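You operate a simulated robot arm through the tools that you are given. There is no shell and no other tool. Be economical: measure what you need, move in short steps, check, and stop when the job is done.

Carry out the task below with a simulated two-armed robot. There is one attempt and no reset: what you move stays moved.

JOB
Wipe up the spill on the top of the rack bench with the cream rag and put it back.

Only the result counts: the job must be done as asked and must still hold three seconds after the hand-in. Knocking over, shifting, dropping, spilling or breaking anything else fails it.

ROBOT AND FRAMES
Two 7-joint arms with two-finger parallel grippers on one trunk, on a base that drives. Base frame: it is fixed to the floor where the robot stands at the start and does not move with it; the origin is under the middle of the robot, x ahead of it, y to its left, z up. Units: m, degrees, N and s.
The left shoulder is at the start at [0.07, 0.163, 1.22], the right one opposite. Payload 3.43 kg a hand.
The tool frame of a hand sits at the grasp point between the pads (the TCP): z along the fingers, y along the line on which they close. The tips reach 0.034 m beyond it. The gripper opens to 0.128 m. The fingers are 0.024 m wide and 0.012 m thick; the gripper's body (0.048 by 0.13 m) begins 0.096 m behind the TCP.
Orientation is told as [roll, pitch, yaw] about the base's x, y, z axes, in that order, counted from this pose: with the fingers straight down and closing along the base's y, the tool's x points along the base's -x, its y along +y and its z along -z.

CONTROLS
- The arms move only by the tool drive_tool. It takes "left_increments", "right_increments" or both (then of equal length, played together; a hand with none holds still); each is a list of rows, each a list of 3 entries, a list of its own where there are three numbers: the shift along the tool's x, y, z in m, then the turn, a rotation vector about the tool's x, y, z in degrees, then the closure in counts, from 0 (fully open) to 255 (shut). In form: [[[dx, dy, dz], [rx, ry, rz], fingers], ...]. A call has 1 to 10 rows; each row shifts and turns the commanded pose from where the row before left it, along the tool's axes as they then stand. Each row takes 0.2 s and may step no farther than 0.05 m and 8.6 degrees from the row before; otherwise, or with a gripper value out of range, the whole call is refused. Where a pose cannot be reached the arm comes as near as it can. A force on the tool above 40 N (or 10 N above the force at the start of the call, whichever is more), or a blocked arm, ends the call early, and 0.2 s more pass. Each finger travels about 0.153 m/s and halts on what it meets, pressing with about 30 N; the grip force reading is that of the motor and also rises with nothing between the fingers. The clock runs only during rows and for 0.2 s after the last one: add rows that do not move to give the fingers time. It gives the time, the measured TCP pose, the force on the tool (base axes), the opening and the grip force at its end, in the units of the frame above (readings bear some noise).
- Cameras (640 x 400 px; columns grow to the right, rows downward): "scene" is now at [0.1346, -0.0249, 1.4367]; the picture's right is [-0.30, -0.95, 0.00], its down [-0.59, 0.18, -0.79] and it looks along [0.75, -0.24, -0.62] (base axes); focal length 278 px, centre (320, 200). "left" rides on the left gripper at [0.076, 0.011, -0.16] in its tool frame; the picture's right is [-0.15, 0.99, 0.00], its down [-0.88, -0.13, -0.46] and it looks along [-0.45, -0.07, 0.89] (tool axes); focal length 234 px, centre (320, 200). "right" rides on the right gripper at [0.076, -0.011, -0.16] in its tool frame; the picture's right is [0.15, 0.99, 0.00], its down [-0.88, 0.13, -0.46] and it looks along [-0.45, 0.07, 0.89] (tool axes); focal length 234 px, centre (320, 200). There is no depth. A picture from a camera that has moved, and an enlarged one, comes with that camera's place and axes in the base frame and with its lens. The place of the scene camera against the robot may be out by one fixed shift of up to 0.012 m in any direction.
- capture(camera): a new picture of that camera. It takes no simulated time.
- raise_lower(by): slides the trunk up (or, below 0, down) by that many m; the arms and the scene camera ride with it, the base frame stays. It gives what a move gives, with no picture.
- base_move(legs): drives the robot by 1 to 6 legs, each [ahead, left, turn to the left] in m, m and degrees, along the robot's own axes; the way and the turn of a leg run together, so that a leg with both is an arc; at most 1.5 m and 180 degrees a leg. The arms and the cameras ride along, it lands a little off, and it stops where it bumps. It gives what a move gives.
- aim_head(pan, tilt): turns the head with the scene camera to pan (to the left, within 86 degrees either way) and tilt (down, from -29 to 69), counted from straight ahead of the robot. It gives what a move gives.
- inspect(camera, box): a new picture of the part [left, top, right, bottom] of that camera's present view, enlarged. It takes no simulated time.
- hand_in(): hands the job in; it is judged then, once.

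Work in short steps. Places have to be worked out from the pictures, the camera data and where the tool is seen: move nearer, look again, correct. Check each grasp and each placing, and mend what went wrong. You have 120 turns and 88 pictures in all, those below and enlarged ones among them. Open the grippers and draw the arms clear of the work before you hand the job in, unless the task says otherwise; then end with one line.

The tools are called after ">>>" as name(argument=value, ...) on one line, values as JSON. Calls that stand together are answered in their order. drive_tool: Moves the arms, as the interface text tells. Its arguments: {"type":"object","properties":{"left_increments":{"type":"array"},"right_increments":{"type":"array"}},"required":[]} The other tools are called the same way: raise_lower (by) slides the trunk up or down; base_move (legs) drives the base; aim_head (pan, tilt) turns the head that bears the scene camera; capture (camera) takes a picture; inspect (camera, box) takes an enlarged picture of a part of a camera's view; hand_in () hands the job in.

At the start:

```text
time: 0.0
left_ee_pos: [0.5214, -0.0014, 1.1019]
left_ee_rot: [0.0, 0.1, 0.2]
left_wrist_force: [-0.1, 0.1, 0.2]
left_gripper_width: 0.1282
left_grip_force: 0.0
right_ee_pos: [0.4387, -0.3595, 1.1024]
right_ee_rot: [0.0, 0.0, 0.1]
right_wrist_force: [0.7, 0.5, 0.7]
right_gripper_width: 0.1282
right_grip_force: 0.1
trunk travel left (down, up): [-0.7, 0.24]
robot x, y, heading: [0.0038, -0.0001, 0.0]
head pan, tilt: [-17.4, 37.9]
```

scene: 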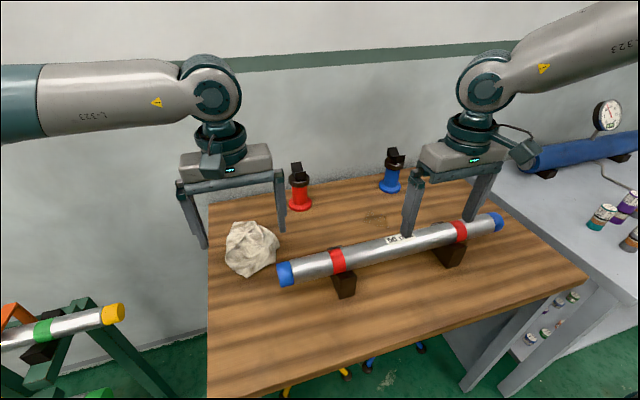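
right: 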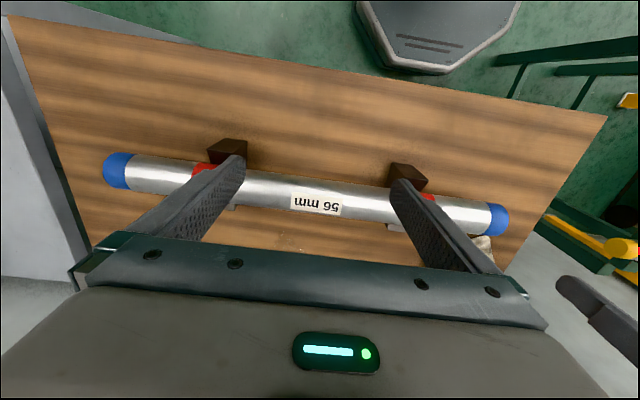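
left: 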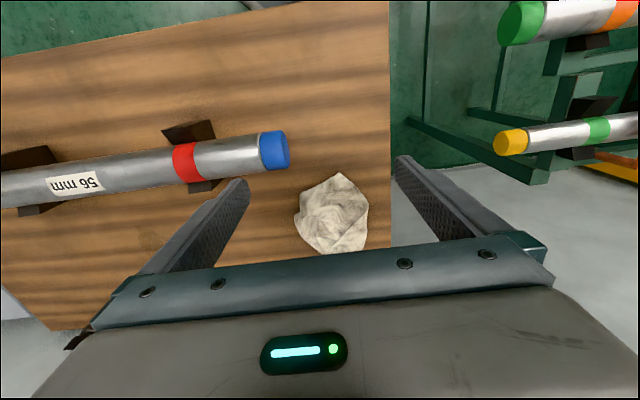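

The rag lies near the left end of the bar and I can see a faint mark behind the bar. I'll enlarge both areas to check.

>>> inspect(camera="scene", box=[280, 150, 480, 275])

>>> inspect(camera="scene", box=[200, 180, 400, 305])

```text
3.20 times, centred on (380, 212) of scene
camera zoom: at [0.1346, -0.0249, 1.4367], right [-0.3, -0.95, 0.0], down [-0.59, 0.18, -0.79], along [0.75, -0.24, -0.62], focal length 888 px, centre (128, 160)
```

zoom: 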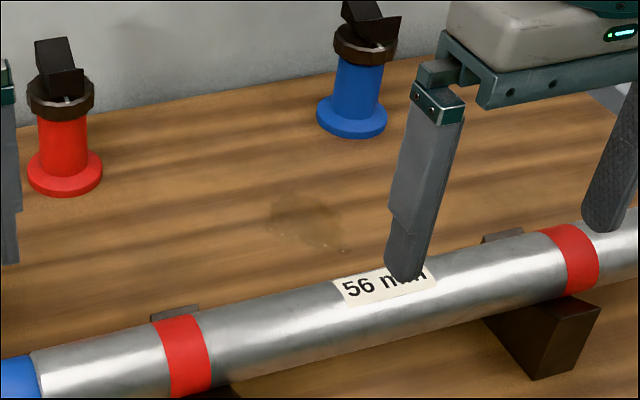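

```text
3.20 times, centred on (300, 242) of scene
camera zoom: at [0.1346, -0.0249, 1.4367], right [-0.3, -0.95, 0.0], down [-0.59, 0.18, -0.79], along [0.75, -0.24, -0.62], focal length 888 px, centre (384, 64)
```

zoom: 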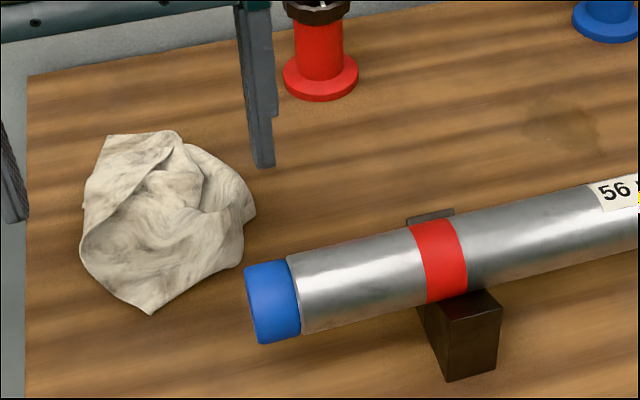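

The mark at about (0.74, -0.41) looks like a spill. Before deciding, I'll look at the neighbouring bench and the stand on the left.

>>> aim_head(pan=-60, tilt=35)

>>> capture(camera="scene")

>>> aim_head(pan=40, tilt=35)

>>> capture(camera="scene")

```text
time: 1.1
left_ee_pos: [0.5217, -0.0026, 1.1013]
left_ee_rot: [0.0, 0.0, 0.1]
left_wrist_force: [0.0, 0.3, -0.8]
left_gripper_width: 0.1277
left_grip_force: 0.1
right_ee_pos: [0.4393, -0.3597, 1.1026]
right_ee_rot: [0.0, -0.1, 0.0]
right_wrist_force: [0.6, -0.3, -0.1]
right_gripper_width: 0.128
right_grip_force: 0.1
trunk travel left (down, up): [-0.7, 0.24]
robot x, y, heading: [0.0006, 0.0012, -0.1]
head pan, tilt: [-60.0, 35.0]
```

```text
82 pictures are left
camera scene: at [0.0963, -0.0753, 1.4412], right [-0.87, -0.5, 0.0], down [-0.29, 0.5, -0.82], along [0.41, -0.71, -0.57], focal length 278 px, centre (320, 200)
```

scene: 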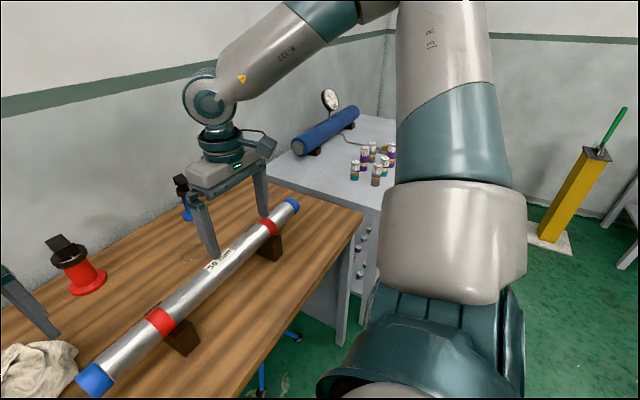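

```text
time: 2.9
left_ee_pos: [0.521, -0.0013, 1.1016]
left_ee_rot: [0.0, 0.0, 0.1]
left_wrist_force: [0.5, -0.3, 0.1]
left_gripper_width: 0.1279
left_grip_force: 0.1
right_ee_pos: [0.4395, -0.3587, 1.103]
right_ee_rot: [0.0, 0.1, 0.0]
right_wrist_force: [-0.2, 0.9, -0.4]
right_gripper_width: 0.1281
right_grip_force: 0.1
trunk travel left (down, up): [-0.7, 0.24]
robot x, y, heading: [-0.0045, -0.0021, 0.0]
head pan, tilt: [40.0, 35.0]
```

```text
81 pictures are left
camera scene: at [0.1197, 0.0574, 1.4412], right [0.64, -0.77, 0.0], down [-0.44, -0.37, -0.82], along [0.63, 0.53, -0.57], focal length 278 px, centre (320, 200)
```

scene: 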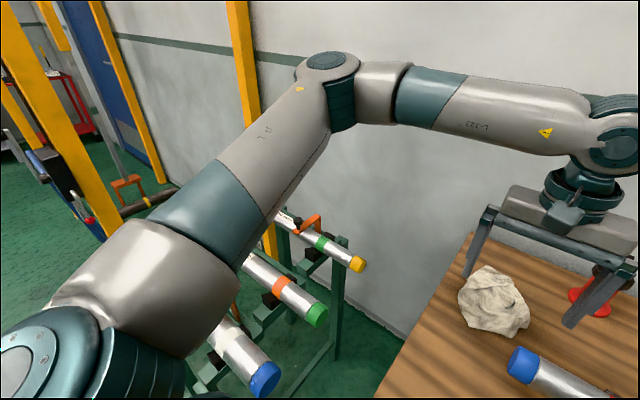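

The wooden bench is the rack bench, with the spill near (0.74, -0.42) and the rag near (0.70, 0.0). I'll use the right arm for everything, so I'm moving the left arm clear to the left and raising it, then shifting the base right.

>>> drive_tool(left_increments=[[[0, 0.03, -0.03], [0, 0, 0], 0], [[0, 0.04, -0.02], [0, 0, 0], 0], [[0.01, 0.045, 0], [0, 0, 0], 0], [[0.01, 0.045, 0], [0, 0, 0], 0], [[0.01, 0.045, 0], [0, 0, 0], 0], [[0.01, 0.045, 0], [0, 0, 0], 0], [[0.01, 0.045, 0], [0, 0, 0], 0], [[0.01, 0.045, 0], [0, 0, 0], 0]])

>>> base_move(legs=[[0, -0.16, 0]])

>>> aim_head(pan=-5, tilt=42)

>>> capture(camera="scene")

```text
time: 4.7
left_ee_pos: [0.462, 0.3389, 1.1539]
left_ee_rot: [-0.1, -0.1, 0.0]
left_wrist_force: [-0.3, -0.2, -0.8]
left_gripper_width: 0.1281
left_grip_force: 0.1
right_ee_pos: [0.4378, -0.3588, 1.1034]
right_ee_rot: [-0.1, -0.1, 0.0]
right_wrist_force: [-0.9, 0.2, -0.5]
right_gripper_width: 0.1284
right_grip_force: 0.0
trunk travel left (down, up): [-0.7, 0.24]
robot x, y, heading: [0.0026, 0.0011, -0.1]
head pan, tilt: [40.0, 35.0]
```

```text
time: 6.1
left_ee_pos: [0.4617, 0.1819, 1.1539]
left_ee_rot: [-0.1, -0.1, 0.3]
left_wrist_force: [0.6, 0.0, 0.4]
left_gripper_width: 0.1282
left_grip_force: 0.0
right_ee_pos: [0.4412, -0.5148, 1.1034]
right_ee_rot: [-0.1, 0.0, 0.2]
right_wrist_force: [-0.4, 0.6, 0.1]
right_gripper_width: 0.1278
right_grip_force: 0.2
trunk travel left (down, up): [-0.7, 0.24]
robot x, y, heading: [0.0004, -0.1606, 0.4]
head pan, tilt: [40.0, 35.0]
```

```text
time: 7.2
left_ee_pos: [0.4615, 0.1795, 1.1536]
left_ee_rot: [0.0, 0.0, 0.3]
left_wrist_force: [-0.5, 0.7, 0.4]
left_gripper_width: 0.1279
left_grip_force: 0.0
right_ee_pos: [0.4405, -0.5167, 1.1037]
right_ee_rot: [-0.1, 0.0, 0.2]
right_wrist_force: [0.1, 1.2, 0.8]
right_gripper_width: 0.1281
right_grip_force: 0.1
trunk travel left (down, up): [-0.7, 0.24]
robot x, y, heading: [-0.0008, -0.1576, 0.2]
head pan, tilt: [-5.0, 42.0]
```

```text
80 pictures are left
camera scene: at [0.1357, -0.1644, 1.4307], right [-0.08, -1.0, 0.0], down [-0.67, 0.06, -0.74], along [0.74, -0.06, -0.67], focal length 278 px, centre (320, 200)
```

scene: 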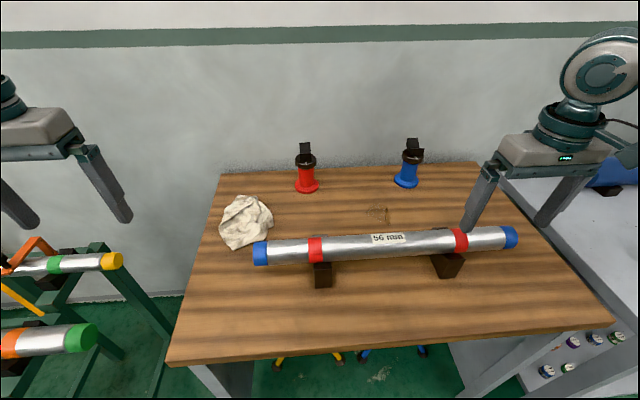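

The spill is near (0.74, -0.40) and the rag near (0.71, 0.0). I'm moving the right hand over the bar so its camera can view the spill up close.

>>> drive_tool(right_increments=[[[-0.04, 0.03, 0.01], [0, 0, 0], 0], [[-0.04, 0.03, 0.01], [0, 0, 0], 0], [[-0.04, 0.03, 0.01], [0, 0, 0], 0], [[-0.04, 0.03, 0.01], [0, 0, 0], 0], [[0, 0, 0], [0, 0, 0], 0]])

>>> capture(camera="right")

```text
refused: row 1 steps farther than a row can; nothing moved
```

```text
79 pictures are left
camera right: at [0.3652, -0.5281, 1.2636], right [-0.15, 0.99, 0.0], down [0.88, 0.13, 0.46], along [0.45, 0.07, -0.89], focal length 234 px, centre (320, 200)
```

right: 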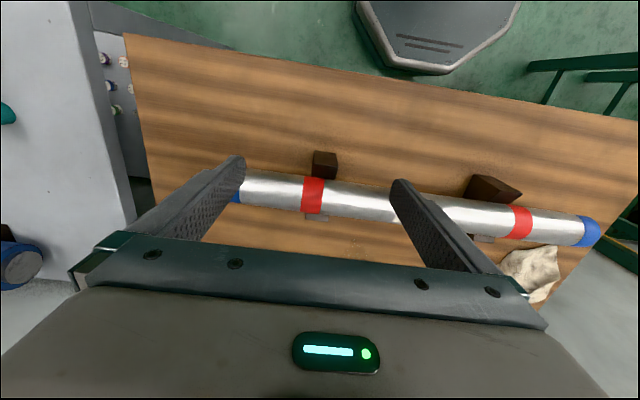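

One row went just over the 0.05 m limit, so I'm repeating the move with smaller steps.

>>> drive_tool(right_increments=[[[-0.035, 0.025, 0.01], [0, 0, 0], 0], [[-0.035, 0.025, 0.01], [0, 0, 0], 0], [[-0.035, 0.025, 0.01], [0, 0, 0], 0], [[-0.035, 0.025, 0.01], [0, 0, 0], 0], [[-0.02, 0.02, 0], [0, 0, 0], 0], [[0, 0, 0], [0, 0, 0], 0]])

>>> capture(camera="right")

```text
time: 8.6
left_ee_pos: [0.4595, 0.1804, 1.1539]
left_ee_rot: [0.0, -0.1, 0.2]
left_wrist_force: [-1.0, 0.5, -0.2]
left_gripper_width: 0.1278
left_grip_force: 0.0
right_ee_pos: [0.5999, -0.3927, 1.0619]
right_ee_rot: [0.0, -0.1, 0.3]
right_wrist_force: [0.5, 1.3, -0.3]
right_gripper_width: 0.1279
right_grip_force: 0.1
trunk travel left (down, up): [-0.7, 0.24]
robot x, y, heading: [-0.003, -0.158, 0.2]
head pan, tilt: [-5.0, 42.0]
```

```text
78 pictures are left
camera right: at [0.5243, -0.4055, 1.2235], right [-0.15, 0.99, 0.0], down [0.88, 0.13, 0.46], along [0.45, 0.07, -0.89], focal length 234 px, centre (320, 200)
```

right: 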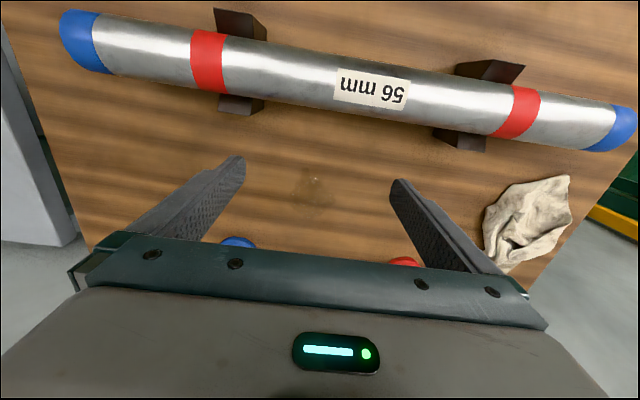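

I'm enlarging the area between the fingers to see how far the spill spreads.

>>> inspect(camera="right", box=[220, 120, 420, 245])

>>> inspect(camera="right", box=[460, 150, 620, 250])

>>> inspect(camera="scene", box=[330, 180, 430, 242])

```text
3.20 times, centred on (320, 182) of right
camera zoom: at [0.5243, -0.4055, 1.2235], right [-0.15, 0.99, 0.0], down [0.88, 0.13, 0.46], along [0.45, 0.07, -0.89], focal length 749 px, centre (320, 256)
```

zoom: 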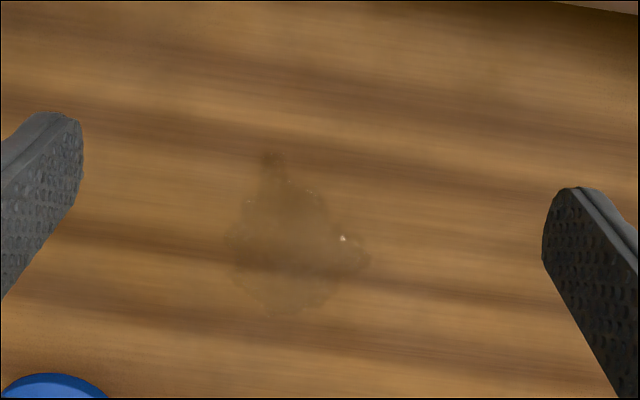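

```text
4.00 times, centred on (540, 200) of right
camera zoom: at [0.5243, -0.4055, 1.2235], right [-0.15, 0.99, 0.0], down [0.88, 0.13, 0.46], along [0.45, 0.07, -0.89], focal length 937 px, centre (-560, 200)
```

zoom: 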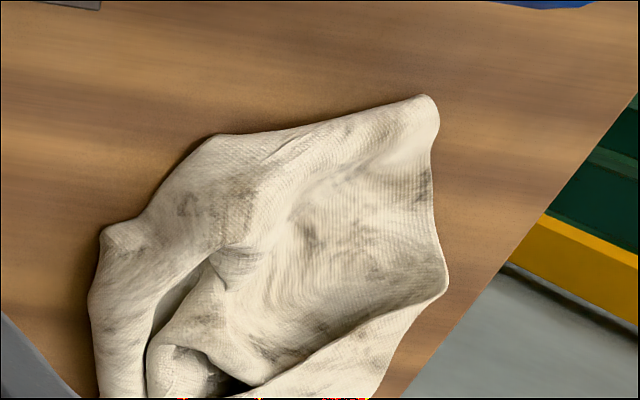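

```text
6.40 times, centred on (380, 211) of scene
camera zoom: at [0.1346, -0.1647, 1.4308], right [-0.08, -1.0, 0.0], down [-0.67, 0.06, -0.74], along [0.74, -0.06, -0.67], focal length 1776 px, centre (-64, 130)
```

zoom: 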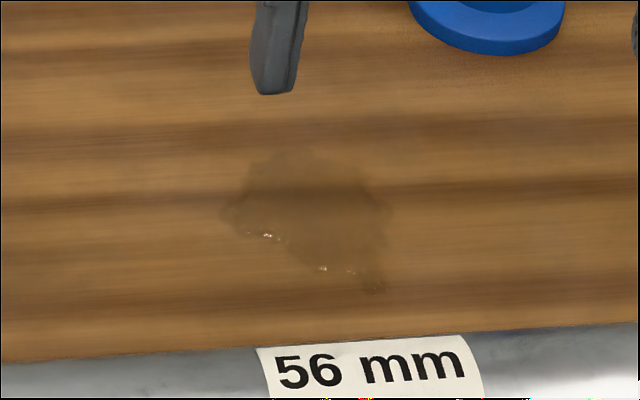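

The spill covers x 0.67–0.78 and y -0.43 to -0.34. Now I'm moving over the rag to look at it from above.

>>> drive_tool(right_increments=[[[0, 0.045, 0], [0, 0, 0], 0], [[0, 0.045, 0], [0, 0, 0], 0], [[0, 0.045, 0], [0, 0, 0], 0], [[0, 0.045, 0], [0, 0, 0], 0], [[0, 0.045, 0], [0, 0, 0], 0], [[0, 0.045, 0], [0, 0, 0], 0], [[0, 0.045, 0], [0, 0, 0], 0], [[0, 0.045, 0], [0, 0, 0], 0], [[0, 0.03, 0], [0, 0, 0], 0], [[0, 0, 0], [0, 0, 0], 0]])

>>> capture(camera="right")

>>> inspect(camera="scene", box=[200, 180, 300, 242])

```text
time: 10.8
left_ee_pos: [0.4615, 0.1799, 1.1533]
left_ee_rot: [0.0, 0.0, 0.3]
left_wrist_force: [0.0, 0.2, 0.1]
left_gripper_width: 0.1278
left_grip_force: 0.1
right_ee_pos: [0.5147, -0.2824, 1.0937]
right_ee_rot: [0.0, 0.1, 0.2]
right_wrist_force: [1.0, 0.0, 0.4]
right_gripper_width: 0.128
right_grip_force: 0.1
right hand out of reach, approached as far as the arm can: row 2, 3, 4, 5, 6, 7, 8, 9
trunk travel left (down, up): [-0.7, 0.24]
robot x, y, heading: [0.0044, -0.1619, 0.2]
head pan, tilt: [-5.0, 42.0]
```

```text
74 pictures are left
camera right: at [0.4379, -0.2943, 1.255], right [-0.15, 0.99, 0.0], down [0.88, 0.13, 0.46], along [0.45, 0.07, -0.89], focal length 234 px, centre (320, 200)
```

right: 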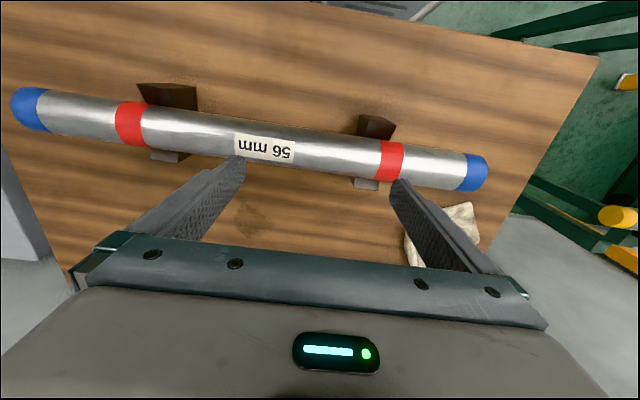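

```text
6.40 times, centred on (250, 211) of scene
camera zoom: at [0.1358, -0.1646, 1.4307], right [-0.08, -1.0, 0.0], down [-0.67, 0.06, -0.74], along [0.74, -0.06, -0.67], focal length 1776 px, centre (768, 130)
```

zoom: 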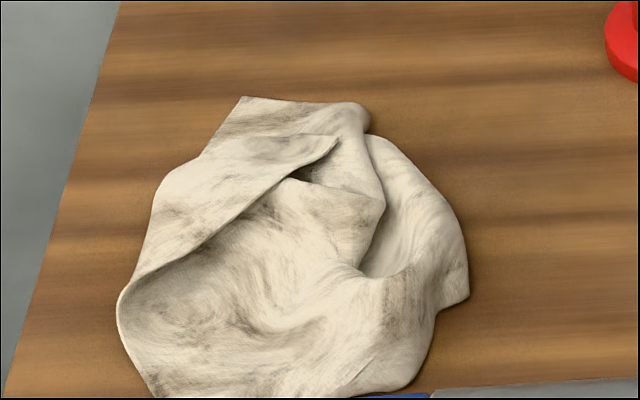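

The right arm can't reach across to the rag. The pipe rack stands close on the left, so driving left is unsafe. I'll use the left arm instead, since the rag is about 13° to its side from here. First I'm drawing the right arm back and up.

>>> drive_tool(right_increments=[[[0.03, -0.03, -0.01], [0, 0, 0], 0], [[0.03, -0.03, -0.01], [0, 0, 0], 0], [[0.0, -0.03, -0.01], [0, 0, 0], 0], [[0, -0.03, -0.02], [0, 0, 0], 0], [[0, -0.03, -0.02], [0, 0, 0], 0], [[0, 0, 0], [0, 0, 0], 0]])

```text
time: 12.2
left_ee_pos: [0.4633, 0.1814, 1.1529]
left_ee_rot: [-0.1, -0.1, 0.3]
left_wrist_force: [-0.4, -0.4, -0.6]
left_gripper_width: 0.128
left_grip_force: 0.1
right_ee_pos: [0.4548, -0.43, 1.1643]
right_ee_rot: [0.0, 0.1, 0.2]
right_wrist_force: [0.5, 0.0, -0.2]
right_gripper_width: 0.1281
right_grip_force: 0.1
trunk travel left (down, up): [-0.7, 0.24]
robot x, y, heading: [-0.0004, -0.1563, -0.0]
head pan, tilt: [-5.0, 42.0]
```

The right arm is clear. Now the left hand goes to a viewing position over the rag.

>>> drive_tool(left_increments=[[[-0.026, -0.025, 0.016], [0, 0, 0], 0], [[-0.026, -0.025, 0.016], [0, 0, 0], 0], [[-0.026, -0.025, 0.016], [0, 0, 0], 0], [[-0.026, -0.025, 0.016], [0, 0, 0], 0], [[-0.026, -0.025, 0.016], [0, 0, 0], 0], [[-0.026, -0.025, 0.016], [0, 0, 0], 0], [[0, 0, 0], [0, 0, 0], 0]])

>>> capture(camera="left")

```text
time: 13.8
left_ee_pos: [0.6189, 0.0328, 1.0575]
left_ee_rot: [-0.1, 0.0, 0.3]
left_wrist_force: [0.0, -0.3, 1.1]
left_gripper_width: 0.1278
left_grip_force: 0.1
right_ee_pos: [0.4544, -0.4293, 1.1662]
right_ee_rot: [0.0, 0.0, 0.1]
right_wrist_force: [-0.3, 0.0, -0.2]
right_gripper_width: 0.128
right_grip_force: 0.0
trunk travel left (down, up): [-0.7, 0.24]
robot x, y, heading: [-0.0002, -0.16, 0.3]
head pan, tilt: [-5.0, 42.0]
```

```text
72 pictures are left
camera left: at [0.5416, 0.0434, 1.2168], right [0.14, 0.99, 0.0], down [0.88, -0.13, 0.46], along [0.45, -0.07, -0.89], focal length 234 px, centre (320, 200)
```

left: 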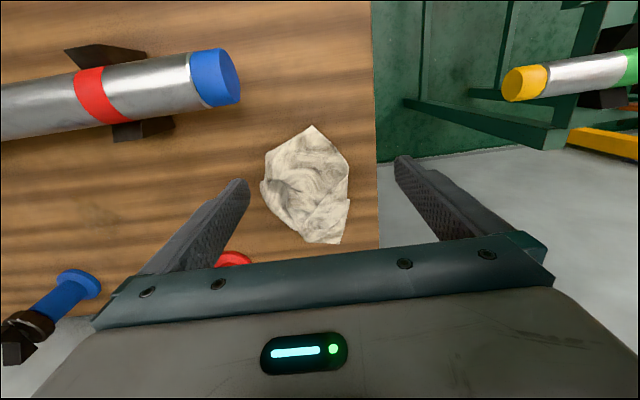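

The rag spans about x 0.61–0.85 and y -0.09 to 0.07. I'm enlarging it to find a ridge I can pinch.

>>> inspect(camera="left", box=[220, 110, 400, 260])

>>> inspect(camera="scene", box=[205, 185, 295, 260])

```text
2.67 times, centred on (310, 185) of left
camera zoom: at [0.5416, 0.0434, 1.2168], right [0.14, 0.99, 0.0], down [0.88, -0.13, 0.46], along [0.45, -0.07, -0.89], focal length 624 px, centre (347, 240)
```

zoom: 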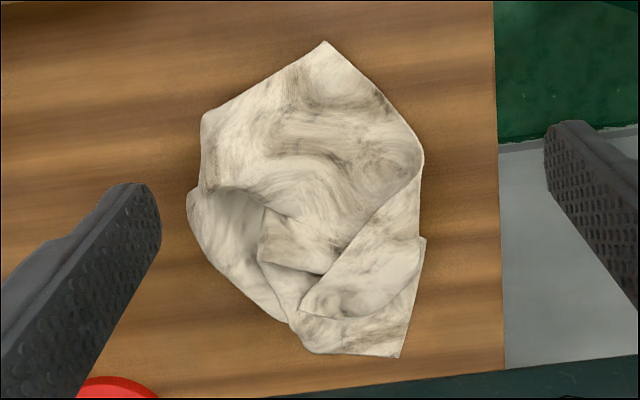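

```text
5.33 times, centred on (250, 222) of scene
camera zoom: at [0.1351, -0.164, 1.4308], right [-0.08, -1.0, 0.0], down [-0.67, 0.06, -0.74], along [0.74, -0.06, -0.67], focal length 1480 px, centre (693, 80)
```

zoom: 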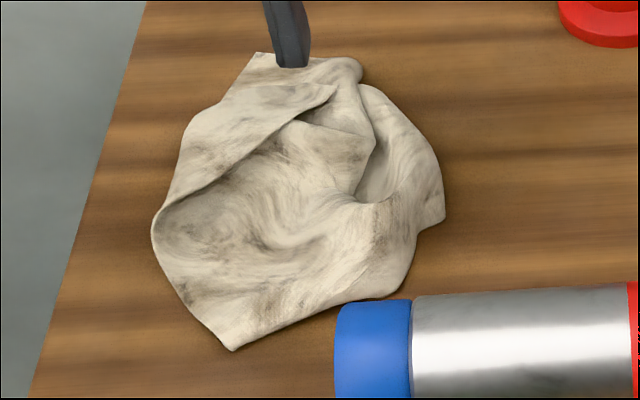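

I'm moving the left hand over the rag's centre at about (0.72, -0.005) and down to z 0.91, then looking again.

>>> drive_tool(left_increments=[[[-0.03, -0.01, 0.02], [0, 0, 0], 0], [[-0.03, -0.01, 0.02], [0, 0, 0], 0], [[-0.03, -0.01, 0.02], [0, 0, 0], 0], [[-0.013, -0.006, 0.03], [0, 0, 0], 0], [[0, 0, 0.03], [0, 0, 0], 0], [[0, 0, 0.027], [0, 0, 0], 0], [[0, 0, 0], [0, 0, 0], 0]])

>>> capture(camera="left")

>>> inspect(camera="scene", box=[190, 160, 310, 260])

```text
time: 15.4
left_ee_pos: [0.7222, -0.0037, 0.9091]
left_ee_rot: [0.0, 0.0, 0.2]
left_wrist_force: [-0.4, -0.4, 0.4]
left_gripper_width: 0.128
left_grip_force: 0.0
right_ee_pos: [0.4551, -0.4288, 1.1648]
right_ee_rot: [0.0, 0.1, 0.2]
right_wrist_force: [0.4, 0.5, -1.5]
right_gripper_width: 0.128
right_grip_force: 0.0
trunk travel left (down, up): [-0.7, 0.24]
robot x, y, heading: [0.0006, -0.1618, 0.2]
head pan, tilt: [-5.0, 42.0]
```

```text
69 pictures are left
camera left: at [0.6459, 0.007, 1.0688], right [0.14, 0.99, 0.0], down [0.88, -0.13, 0.46], along [0.45, -0.07, -0.89], focal length 234 px, centre (320, 200)
```

left: 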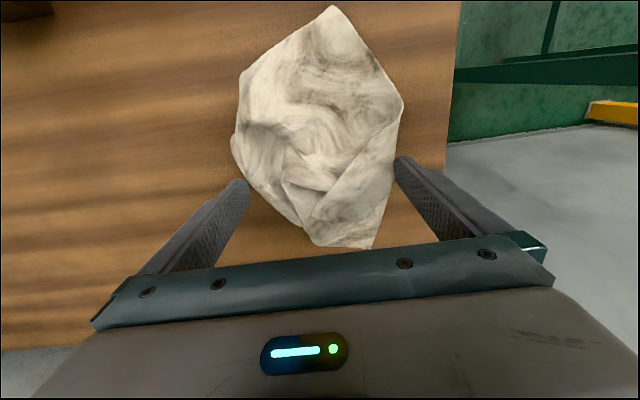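

```text
4.00 times, centred on (250, 210) of scene
camera zoom: at [0.1355, -0.1648, 1.4307], right [-0.08, -1.0, 0.0], down [-0.67, 0.06, -0.74], along [0.74, -0.06, -0.67], focal length 1110 px, centre (600, 160)
```

zoom: 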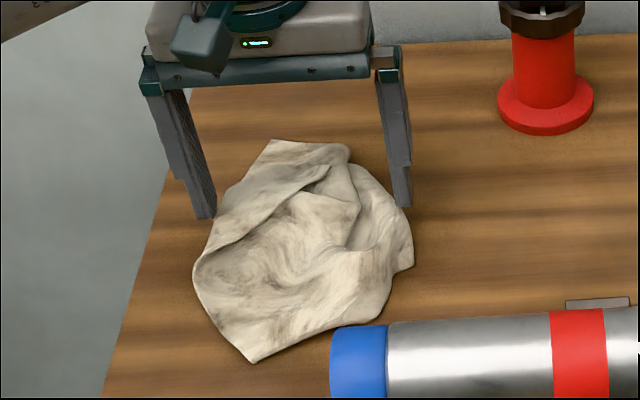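

At x≈0.75 the rag is roughly 0.15 m wide. I'm shifting 0.03 m farther out and lowering slowly, watching the force.

>>> drive_tool(left_increments=[[[-0.028, 0, 0.01], [0, 0, 0], 0], [[0, 0, 0.015], [0, 0, 0], 0], [[0, 0, 0.01], [0, 0, 0], 0], [[0, 0, 0.008], [0, 0, 0], 0], [[0, 0, 0.006], [0, 0, 0], 0], [[0, 0, 0], [0, 0, 0], 0]])

>>> capture(camera="left")

>>> inspect(camera="scene", box=[190, 160, 310, 260])

```text
time: 16.3
left_ee_pos: [0.7523, -0.0029, 0.885]
left_ee_rot: [-0.2, -0.9, 0.3]
left_wrist_force: [-7.3, -0.6, 27.8]
left_gripper_width: 0.1277
left_grip_force: 0.0
right_ee_pos: [0.453, -0.4315, 1.1654]
right_ee_rot: [0.0, -0.1, 0.2]
right_wrist_force: [0.6, 1.5, 0.1]
right_gripper_width: 0.1279
right_grip_force: 0.1
trunk travel left (down, up): [-0.7, 0.24]
robot x, y, heading: [0.002, -0.1619, 0.3]
head pan, tilt: [-5.0, 42.0]
stopped in row 4 (left hand): the force on the tool passed its limit (the readings are from after the stop); the commanded pose is now the measured one
```

```text
67 pictures are left
camera left: at [0.6731, 0.0074, 1.0435], right [0.14, 0.99, 0.0], down [0.87, -0.12, 0.47], along [0.47, -0.07, -0.88], focal length 234 px, centre (320, 200)
```

left: 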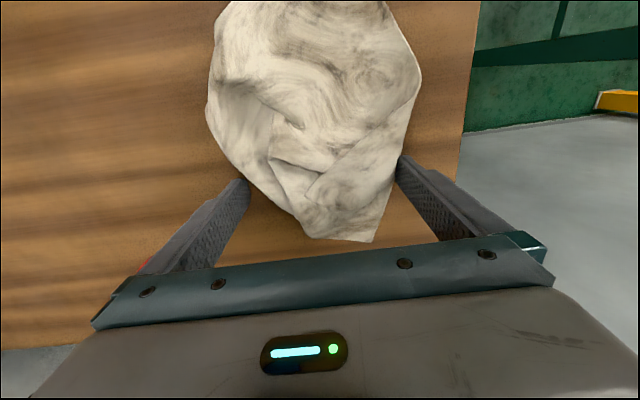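

```text
4.00 times, centred on (250, 210) of scene
camera zoom: at [0.1337, -0.1657, 1.4311], right [-0.08, -1.0, 0.0], down [-0.67, 0.06, -0.74], along [0.74, -0.06, -0.67], focal length 1110 px, centre (600, 160)
```

zoom: 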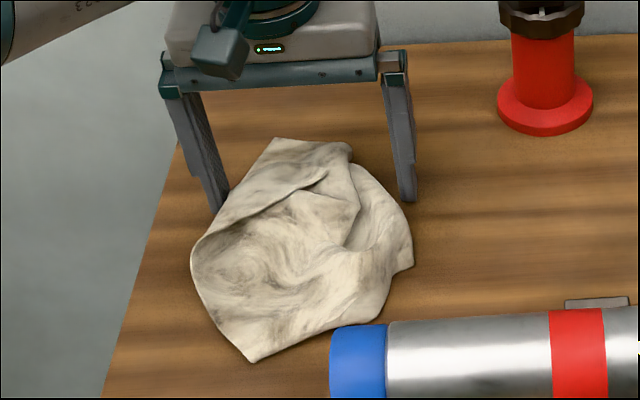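

Contact came at a tip height of about 0.85, where the left finger met the rag's edge. The rag narrows toward the far end, so I'm raising, shifting to about (0.775, 0.014) and yawing +16° so the fingers straddle its edges.

>>> drive_tool(left_increments=[[[0, 0, -0.03], [0, 0.9, 0], 0], [[-0.012, 0.009, 0], [0, 0, -8.3], 0], [[-0.012, 0.006, 0], [0, 0, -8.3], 0], [[0, 0, 0], [0, 0, 0], 0]])

>>> capture(camera="left")

```text
time: 17.3
left_ee_pos: [0.7752, 0.0157, 0.9098]
left_ee_rot: [0.0, 0.1, 17.0]
left_wrist_force: [0.2, 0.7, -0.7]
left_gripper_width: 0.1278
left_grip_force: 0.0
right_ee_pos: [0.4548, -0.4299, 1.1649]
right_ee_rot: [0.1, 0.0, 0.2]
right_wrist_force: [0.0, 0.0, 0.6]
right_gripper_width: 0.1279
right_grip_force: 0.1
trunk travel left (down, up): [-0.7, 0.24]
robot x, y, heading: [0.0024, -0.1598, 0.1]
head pan, tilt: [-5.0, 42.0]
```

```text
65 pictures are left
camera left: at [0.6987, 0.0051, 1.0696], right [-0.15, 0.99, 0.0], down [0.88, 0.13, 0.45], along [0.45, 0.07, -0.89], focal length 234 px, centre (320, 200)
```

left: 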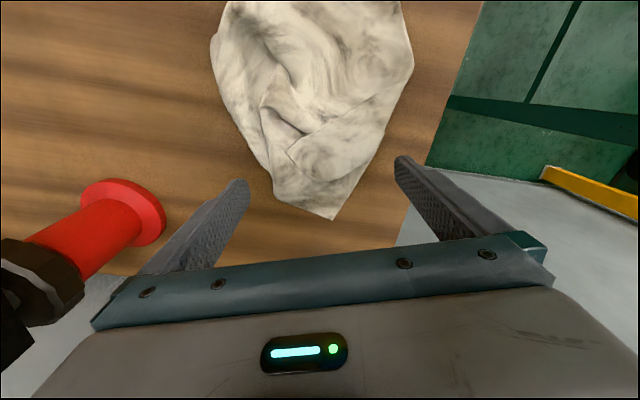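

The fingers now straddle the far part of the rag. After a small centring shift I'm lowering.

>>> drive_tool(left_increments=[[[-0.008, -0.005, 0.015], [0, 0, 0], 0], [[0, 0, 0.012], [0, 0, 0], 0], [[0, 0, 0.01], [0, 0, 0], 0], [[0, 0, 0.01], [0, 0, 0], 0], [[0, 0, 0.007], [0, 0, 0], 0], [[0, 0, 0], [0, 0, 0], 0]])

>>> capture(camera="left")

```text
time: 18.2
left_ee_pos: [0.7829, 0.0126, 0.885]
left_ee_rot: [-0.2, -0.4, 16.9]
left_wrist_force: [-18.2, -0.9, 22.1]
left_gripper_width: 0.1281
left_grip_force: 0.1
right_ee_pos: [0.4517, -0.431, 1.1659]
right_ee_rot: [0.0, 0.0, 0.3]
right_wrist_force: [0.2, 0.0, -0.1]
right_gripper_width: 0.1276
right_grip_force: 0.1
trunk travel left (down, up): [-0.7, 0.24]
robot x, y, heading: [-0.0038, -0.16, 0.2]
head pan, tilt: [-5.0, 42.0]
stopped in row 4 (left hand): the force on the tool passed its limit (the readings are from after the stop); the commanded pose is now the measured one
```

```text
64 pictures are left
camera left: at [0.7055, 0.0002, 1.043], right [-0.15, 0.99, 0.0], down [0.88, 0.13, 0.46], along [0.46, 0.07, -0.89], focal length 234 px, centre (320, 200)
```

left: 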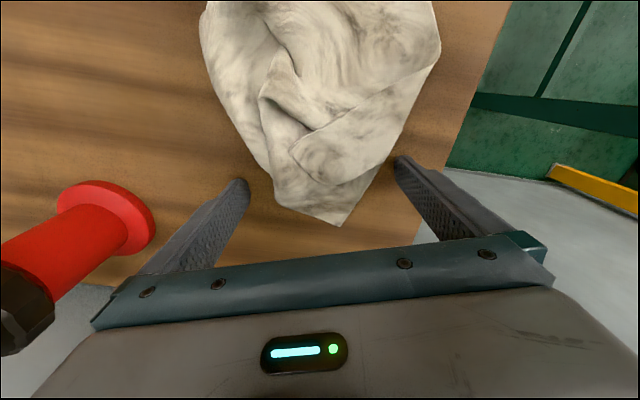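

It stopped at the same height again. I'll check from the scene camera what is touching.

>>> inspect(camera="scene", box=[200, 130, 300, 260])

>>> capture(camera="right")

```text
3.08 times, centred on (250, 195) of scene
camera zoom: at [0.1319, -0.1654, 1.4312], right [-0.08, -1.0, 0.0], down [-0.66, 0.06, -0.74], along [0.74, -0.06, -0.67], focal length 854 px, centre (535, 215)
```

zoom: 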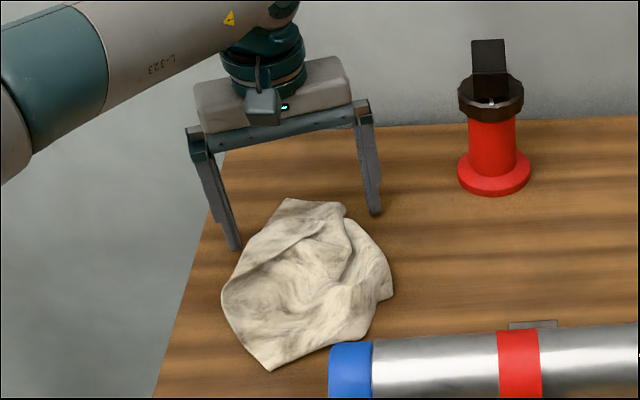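

```text
62 pictures are left
camera right: at [0.3761, -0.442, 1.3271], right [-0.15, 0.99, 0.0], down [0.88, 0.13, 0.46], along [0.45, 0.07, -0.89], focal length 234 px, centre (320, 200)
```

right: 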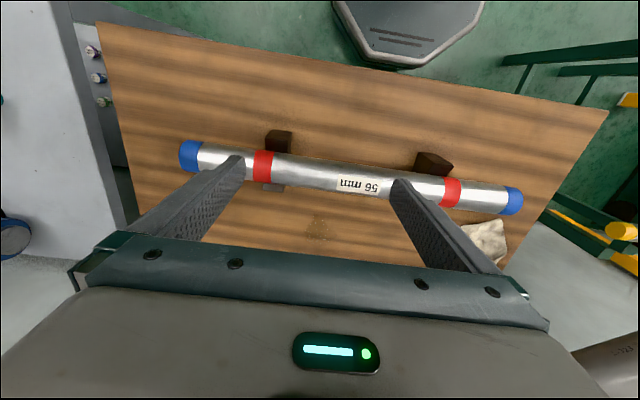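

I'm adding a still row to read the steady force, then raising slightly and reading again.

>>> drive_tool(left_increments=[[[0, 0, 0], [0, 0, 0], 0]])

>>> drive_tool(left_increments=[[[0, 0, -0.004], [0, 0, 0], 0], [[0, 0, 0], [0, 0, 0], 0]])

```text
time: 18.6
left_ee_pos: [0.782, 0.0121, 0.8858]
left_ee_rot: [-0.2, -0.6, 17.0]
left_wrist_force: [-13.3, -0.1, 23.8]
left_gripper_width: 0.1279
left_grip_force: 0.1
right_ee_pos: [0.4511, -0.4301, 1.1664]
right_ee_rot: [0.1, -0.2, 0.2]
right_wrist_force: [0.2, 0.1, -0.2]
right_gripper_width: 0.1283
right_grip_force: 0.0
trunk travel left (down, up): [-0.7, 0.24]
robot x, y, heading: [-0.0034, -0.157, 0.2]
head pan, tilt: [-5.0, 42.0]
```

```text
time: 19.2
left_ee_pos: [0.7869, 0.0123, 0.8849]
left_ee_rot: [-0.3, -0.5, 16.8]
left_wrist_force: [-3.8, -1.7, 4.0]
left_gripper_width: 0.1278
left_grip_force: 0.1
right_ee_pos: [0.4539, -0.43, 1.1648]
right_ee_rot: [0.0, 0.1, 0.3]
right_wrist_force: [1.2, -0.4, -0.1]
right_gripper_width: 0.128
right_grip_force: 0.1
trunk travel left (down, up): [-0.7, 0.24]
robot x, y, heading: [0.0018, -0.1581, 0.1]
head pan, tilt: [-5.0, 42.0]
```

The force drops right away, so this is real contact at a tip height of about 0.85. To find out whether it's the rag, I'm probing 0.03 m farther out, where the fingers are well clear of it.

>>> drive_tool(left_increments=[[[0, 0, -0.025], [0, 0.5, 0], 0], [[-0.03, 0, 0], [0, 0, 0], 0], [[0, 0, 0.015], [0, 0, 0], 0], [[0, 0, 0.008], [0, 0, 0], 0], [[0, 0, 0.007], [0, 0, 0], 0], [[0, 0, 0.007], [0, 0, 0], 0], [[0, 0, 0.007], [0, 0, 0], 0], [[0, 0, 0], [0, 0, 0], 0]])

>>> capture(camera="left")

```text
time: 20.6
left_ee_pos: [0.8145, 0.0231, 0.8844]
left_ee_rot: [-0.2, -0.4, 17.1]
left_wrist_force: [-19.0, -1.8, 24.1]
left_gripper_width: 0.1279
left_grip_force: 0.0
right_ee_pos: [0.4518, -0.4296, 1.166]
right_ee_rot: [0.0, -0.1, 0.2]
right_wrist_force: [-0.1, 0.3, 0.7]
right_gripper_width: 0.1279
right_grip_force: 0.1
trunk travel left (down, up): [-0.7, 0.24]
robot x, y, heading: [-0.0005, -0.1601, 0.2]
head pan, tilt: [-5.0, 42.0]
stopped in row 7 (left hand): the force on the tool passed its limit (the readings are from after the stop); the commanded pose is now the measured one
```

```text
61 pictures are left
camera left: at [0.7365, 0.0105, 1.043], right [-0.15, 0.99, 0.0], down [0.88, 0.13, 0.46], along [0.46, 0.07, -0.89], focal length 234 px, centre (320, 200)
```

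left: 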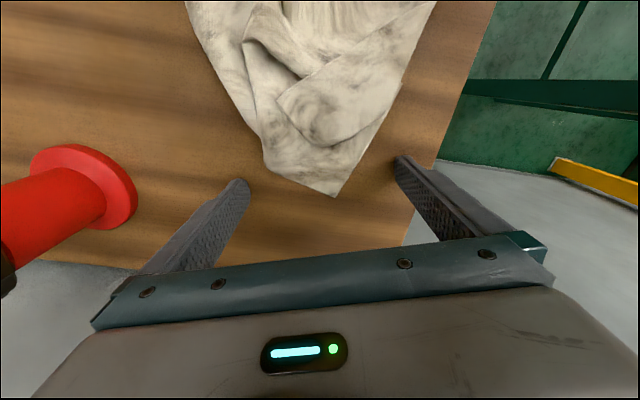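

It's the same stop height clear of the rag, so this is the bench top itself: it lies at z≈0.85, not 0.812. On that basis the spill is at x 0.66–0.76, y -0.43 to -0.35. I'm going back to straddle the rag at x≈0.777, lowering to just above the bench and closing gently.

>>> drive_tool(left_increments=[[[0, 0, -0.02], [0, 0.4, 0], 0], [[0.038, -0.002, 0], [0, 0, 0], 0], [[0, 0, 0.008], [0, 0, 0], 0], [[0, 0, 0.006], [0, 0, 0], 0], [[0, 0, 0], [0, 0, 0], 0]])

>>> capture(camera="left")

```text
time: 21.8
left_ee_pos: [0.781, 0.0113, 0.8863]
left_ee_rot: [-0.2, 0.0, 16.9]
left_wrist_force: [-0.1, -0.5, 1.1]
left_gripper_width: 0.1278
left_grip_force: 0.0
right_ee_pos: [0.4543, -0.4283, 1.166]
right_ee_rot: [-0.1, -0.1, 0.2]
right_wrist_force: [-0.1, 0.6, -0.5]
right_gripper_width: 0.1282
right_grip_force: 0.0
trunk travel left (down, up): [-0.7, 0.24]
robot x, y, heading: [0.0008, -0.1617, 0.3]
head pan, tilt: [-5.0, 42.0]
```

```text
60 pictures are left
camera left: at [0.7041, -0.0004, 1.045], right [-0.15, 0.99, 0.0], down [0.88, 0.13, 0.46], along [0.45, 0.06, -0.89], focal length 234 px, centre (320, 200)
```

left: 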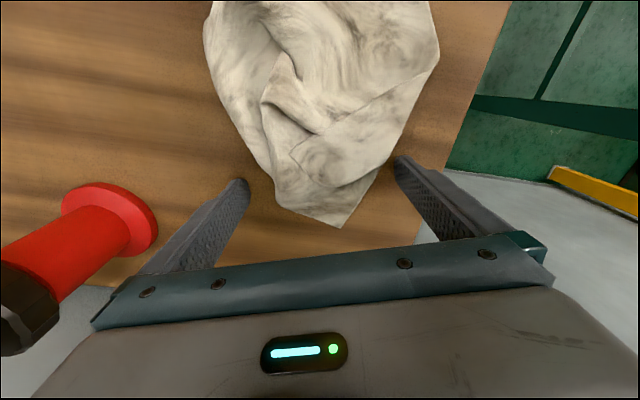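

The fingers sit either side of the rag just above the bench. I'm moving 0.012 m further onto it and closing.

>>> drive_tool(left_increments=[[[0.012, 0, 0], [0, 0, 0], 0], [[0, 0, 0], [0, 0, 0], 80], [[0, 0, 0], [0, 0, 0], 160], [[0, 0, 0], [0, 0, 0], 255], [[0, 0, 0], [0, 0, 0], 255], [[0, 0, 0], [0, 0, 0], 255]])

>>> capture(camera="left")

```text
time: 23.2
left_ee_pos: [0.7701, 0.007, 0.8836]
left_ee_rot: [-0.3, 0.0, 17.0]
left_wrist_force: [0.1, 0.0, -0.7]
left_gripper_width: 0.0071
left_grip_force: 29.5
right_ee_pos: [0.456, -0.4297, 1.1657]
right_ee_rot: [0.0, 0.0, 0.2]
right_wrist_force: [-1.2, 0.5, -0.4]
right_gripper_width: 0.1281
right_grip_force: 0.0
trunk travel left (down, up): [-0.7, 0.24]
robot x, y, heading: [-0.0002, -0.1582, 0.3]
head pan, tilt: [-5.0, 42.0]
```

```text
59 pictures are left
camera left: at [0.6933, -0.0046, 1.0434], right [-0.15, 0.99, 0.0], down [0.88, 0.13, 0.46], along [0.45, 0.06, -0.89], focal length 234 px, centre (320, 200)
```

left: 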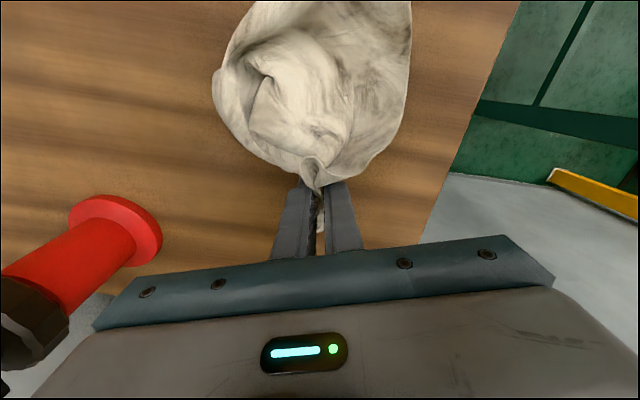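

The cloth is gripped with 7 mm of it between the pads. I'm lifting it slowly and moving back a little to x≈0.71.

>>> drive_tool(left_increments=[[[0.005, 0, -0.02], [0, 0, 0], 255], [[0.005, 0, -0.025], [0, 0, 0], 255], [[0.005, 0, -0.03], [0, 0, 0], 255], [[0.005, 0, -0.03], [0, 0, 0], 255], [[0.005, 0, -0.03], [0, 0, 0], 255], [[0.005, 0, -0.03], [0, 0, 0], 255], [[0.005, 0, -0.03], [0, 0, 0], 255], [[0.005, 0, -0.03], [0, 0, 0], 255], [[0, 0, -0.02], [0, 0, 0], 255], [[0, 0, 0], [0, 0, 0], 255]])

>>> capture(camera="scene")

```text
time: 25.4
left_ee_pos: [0.7314, -0.0046, 1.1296]
left_ee_rot: [-0.2, 0.1, 16.9]
left_wrist_force: [0.4, 0.0, 0.1]
left_gripper_width: 0.007
left_grip_force: 30.0
right_ee_pos: [0.4553, -0.4289, 1.1665]
right_ee_rot: [0.0, 0.0, 0.2]
right_wrist_force: [-0.4, 0.2, 0.1]
right_gripper_width: 0.128
right_grip_force: 0.1
trunk travel left (down, up): [-0.7, 0.24]
robot x, y, heading: [-0.0016, -0.1561, 0.3]
head pan, tilt: [-5.0, 42.0]
```

```text
58 pictures are left
camera scene: at [0.136, -0.1644, 1.4307], right [-0.08, -1.0, 0.0], down [-0.67, 0.06, -0.74], along [0.74, -0.06, -0.67], focal length 278 px, centre (320, 200)
```

scene: 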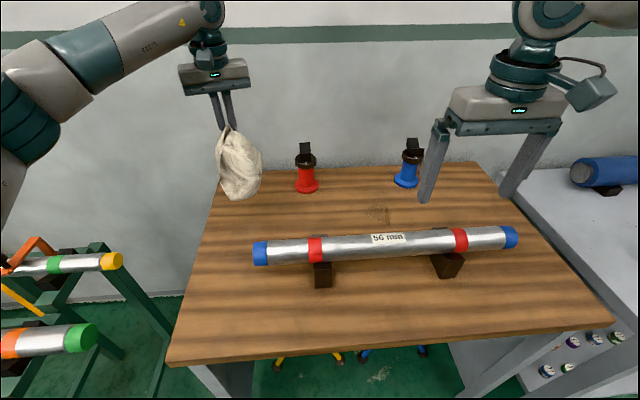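

The rag hangs cleanly. Now I'm driving right about 0.31 m so the left hand ends up over the spill.

>>> base_move(legs=[[0, -0.15, 0], [0, -0.16, 0]])

>>> capture(camera="scene")

```text
time: 27.8
left_ee_pos: [0.7313, -0.3215, 1.1291]
left_ee_rot: [-0.3, 0.1, 16.8]
left_wrist_force: [-0.2, 0.4, -0.2]
left_gripper_width: 0.0073
left_grip_force: 30.0
right_ee_pos: [0.4548, -0.7447, 1.1654]
right_ee_rot: [-0.1, 0.0, 0.1]
right_wrist_force: [1.1, 0.0, -0.9]
right_gripper_width: 0.128
right_grip_force: 0.0
trunk travel left (down, up): [-0.7, 0.24]
robot x, y, heading: [-0.0002, -0.4733, 0.1]
head pan, tilt: [-5.0, 42.0]
```

```text
57 pictures are left
camera scene: at [0.1363, -0.4784, 1.4307], right [-0.09, -1.0, 0.0], down [-0.67, 0.06, -0.74], along [0.74, -0.07, -0.67], focal length 278 px, centre (320, 200)
```

scene: 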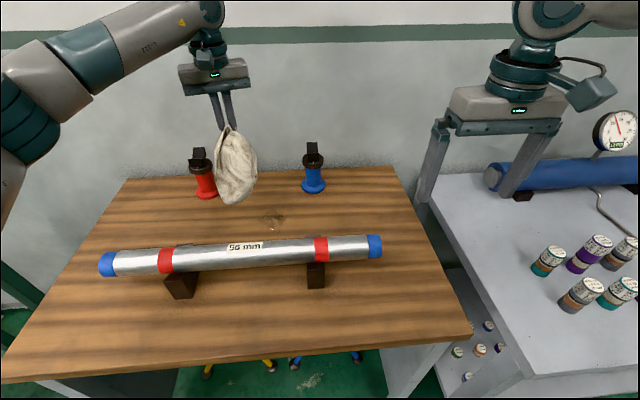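

The spill is at about (0.70, -0.395). I'm moving over it and lowering the rag onto it.

>>> drive_tool(left_increments=[[[0.022, -0.03, 0], [0, 0, 0], 255], [[0.022, -0.03, 0], [0, 0, 0], 255], [[0, 0, 0.03], [0, 0, 0], 255], [[0, 0, 0.03], [0, 0, 0], 255], [[0, 0, 0.03], [0, 0, 0], 255], [[0, 0, 0.03], [0, 0, 0], 255], [[0, 0, 0.03], [0, 0, 0], 255], [[0, 0, 0.03], [0, 0, 0], 255], [[0, 0, 0.03], [0, 0, 0], 255], [[0, 0, 0.014], [0, 0, 0], 255]])

>>> capture(camera="scene")

>>> capture(camera="left")

```text
time: 30.0
left_ee_pos: [0.7074, -0.3949, 0.9047]
left_ee_rot: [-0.2, 0.0, 16.6]
left_wrist_force: [0.3, -0.5, 0.6]
left_gripper_width: 0.007
left_grip_force: 30.3
right_ee_pos: [0.4541, -0.747, 1.1654]
right_ee_rot: [0.0, -0.1, 0.0]
right_wrist_force: [-1.0, 0.3, -0.4]
right_gripper_width: 0.1278
right_grip_force: 0.2
trunk travel left (down, up): [-0.7, 0.24]
robot x, y, heading: [0.0019, -0.4739, -0.1]
head pan, tilt: [-5.0, 42.0]
```

```text
56 pictures are left
camera scene: at [0.1364, -0.4809, 1.4307], right [-0.09, -1.0, 0.0], down [-0.67, 0.06, -0.74], along [0.74, -0.07, -0.67], focal length 278 px, centre (320, 200)
```

scene: 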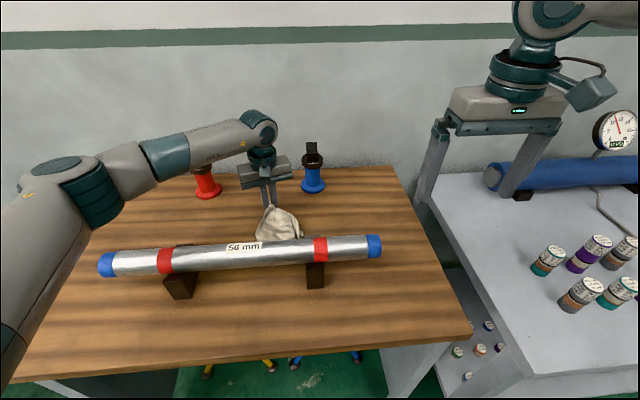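

```text
55 pictures are left
camera left: at [0.6316, -0.4054, 1.0644], right [-0.14, 0.99, 0.0], down [0.88, 0.13, 0.46], along [0.45, 0.06, -0.89], focal length 234 px, centre (320, 200)
```

left: 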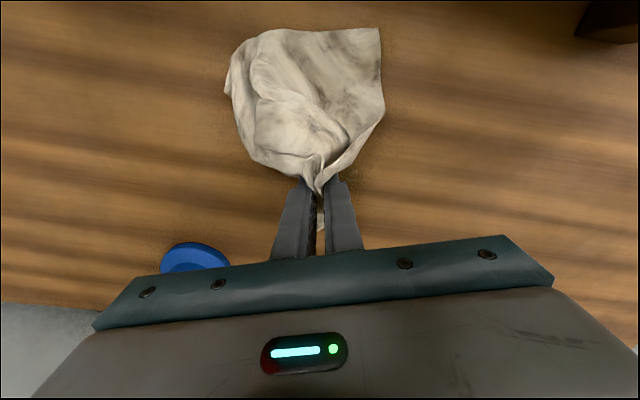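

The rag trails toward the robot from the fingers. I'm lowering a little more and dragging it outward across the spill.

>>> drive_tool(left_increments=[[[0, 0, 0.006], [0, 0, 0], 255], [[0, 0, 0.006], [0, 0, 0], 255], [[-0.0182, -0.0055, 0], [0, 0, 0], 255], [[-0.0182, -0.0055, 0], [0, 0, 0], 255], [[-0.0182, -0.0055, 0], [0, 0, 0], 255], [[-0.0182, -0.0055, 0], [0, 0, 0], 255], [[0, 0, 0], [0, 0, 0], 255]])

>>> capture(camera="left")

```text
time: 31.6
left_ee_pos: [0.7821, -0.3922, 0.8922]
left_ee_rot: [-0.1, 0.0, 16.6]
left_wrist_force: [-0.3, -0.2, -0.4]
left_gripper_width: 0.0071
left_grip_force: 30.4
right_ee_pos: [0.4541, -0.7465, 1.1659]
right_ee_rot: [-0.1, 0.0, 0.1]
right_wrist_force: [-0.5, 0.1, -1.5]
right_gripper_width: 0.1281
right_grip_force: 0.0
trunk travel left (down, up): [-0.7, 0.24]
robot x, y, heading: [-0.0008, -0.4757, -0.0]
head pan, tilt: [-5.0, 42.0]
```

```text
54 pictures are left
camera left: at [0.7063, -0.4039, 1.0525], right [-0.14, 0.99, 0.0], down [0.88, 0.13, 0.46], along [0.45, 0.06, -0.89], focal length 234 px, centre (320, 200)
```

left: 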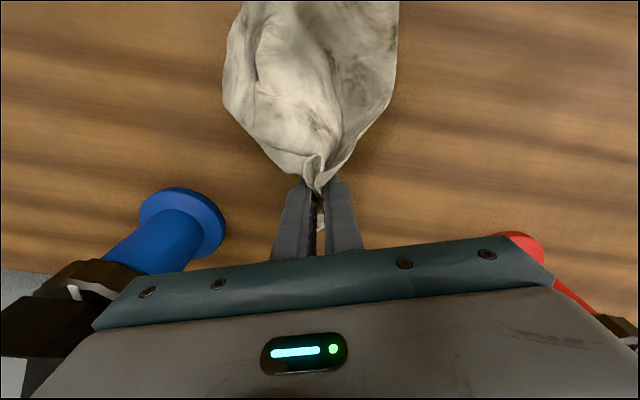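

The blue stand's handle is close to the gripper, so I'm backing off 0.02 m in x. Then I'll make sideways strokes over the spill, keeping y above -0.425.

>>> drive_tool(left_increments=[[[0.0191, 0.0058, 0], [0, 0, 0], 255], [[-0.0058, 0.0191, 0], [0, 0, 0], 255], [[-0.0058, 0.0191, 0], [0, 0, 0], 255], [[-0.0058, 0.0191, 0], [0, 0, 0], 255], [[0.0058, -0.0191, 0], [0, 0, 0], 255], [[0.0058, -0.0191, 0], [0, 0, 0], 255], [[0.0058, -0.0191, 0], [0, 0, 0], 255], [[0.0058, -0.0191, 0], [0, 0, 0], 255], [[0.003, -0.0096, 0], [0, 0, 0], 255], [[0, 0, 0], [0, 0, 0], 255]])

>>> capture(camera="left")

>>> inspect(camera="scene", box=[180, 140, 380, 265])

```text
time: 33.8
left_ee_pos: [0.7636, -0.4249, 0.8945]
left_ee_rot: [-0.1, -0.1, 16.8]
left_wrist_force: [0.4, 0.0, 0.6]
left_gripper_width: 0.007
left_grip_force: 29.8
right_ee_pos: [0.4545, -0.7462, 1.1658]
right_ee_rot: [0.0, -0.1, 0.0]
right_wrist_force: [0.2, 0.4, 0.1]
right_gripper_width: 0.1283
right_grip_force: 0.0
trunk travel left (down, up): [-0.7, 0.24]
robot x, y, heading: [0.0034, -0.4776, 0.4]
head pan, tilt: [-5.0, 42.0]
```

```text
53 pictures are left
camera left: at [0.6874, -0.4361, 1.0534], right [-0.15, 0.99, 0.0], down [0.88, 0.13, 0.46], along [0.45, 0.06, -0.89], focal length 234 px, centre (320, 200)
```

left: 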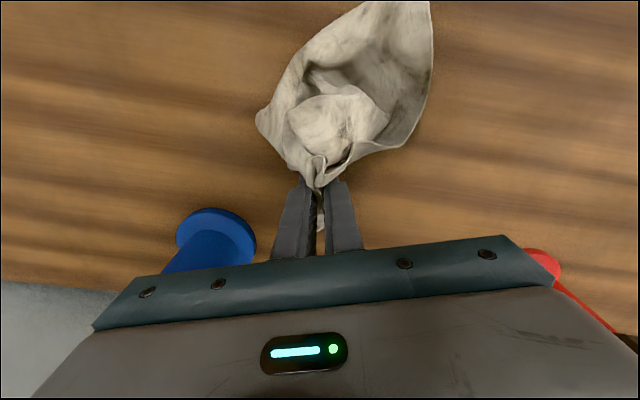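

```text
3.20 times, centred on (280, 202) of scene
camera zoom: at [0.1363, -0.4806, 1.4307], right [-0.09, -1.0, 0.0], down [-0.67, 0.06, -0.74], along [0.74, -0.07, -0.67], focal length 888 px, centre (448, 192)
```

zoom: 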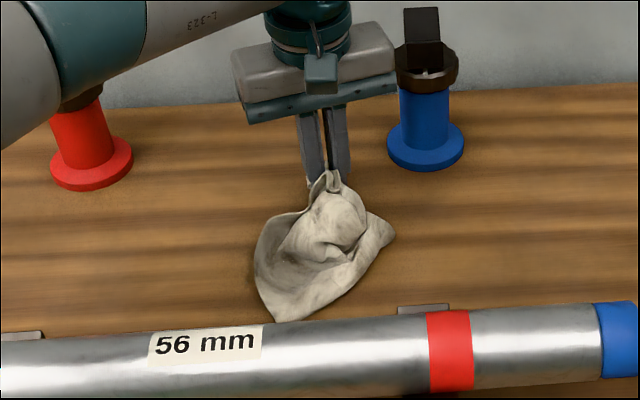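

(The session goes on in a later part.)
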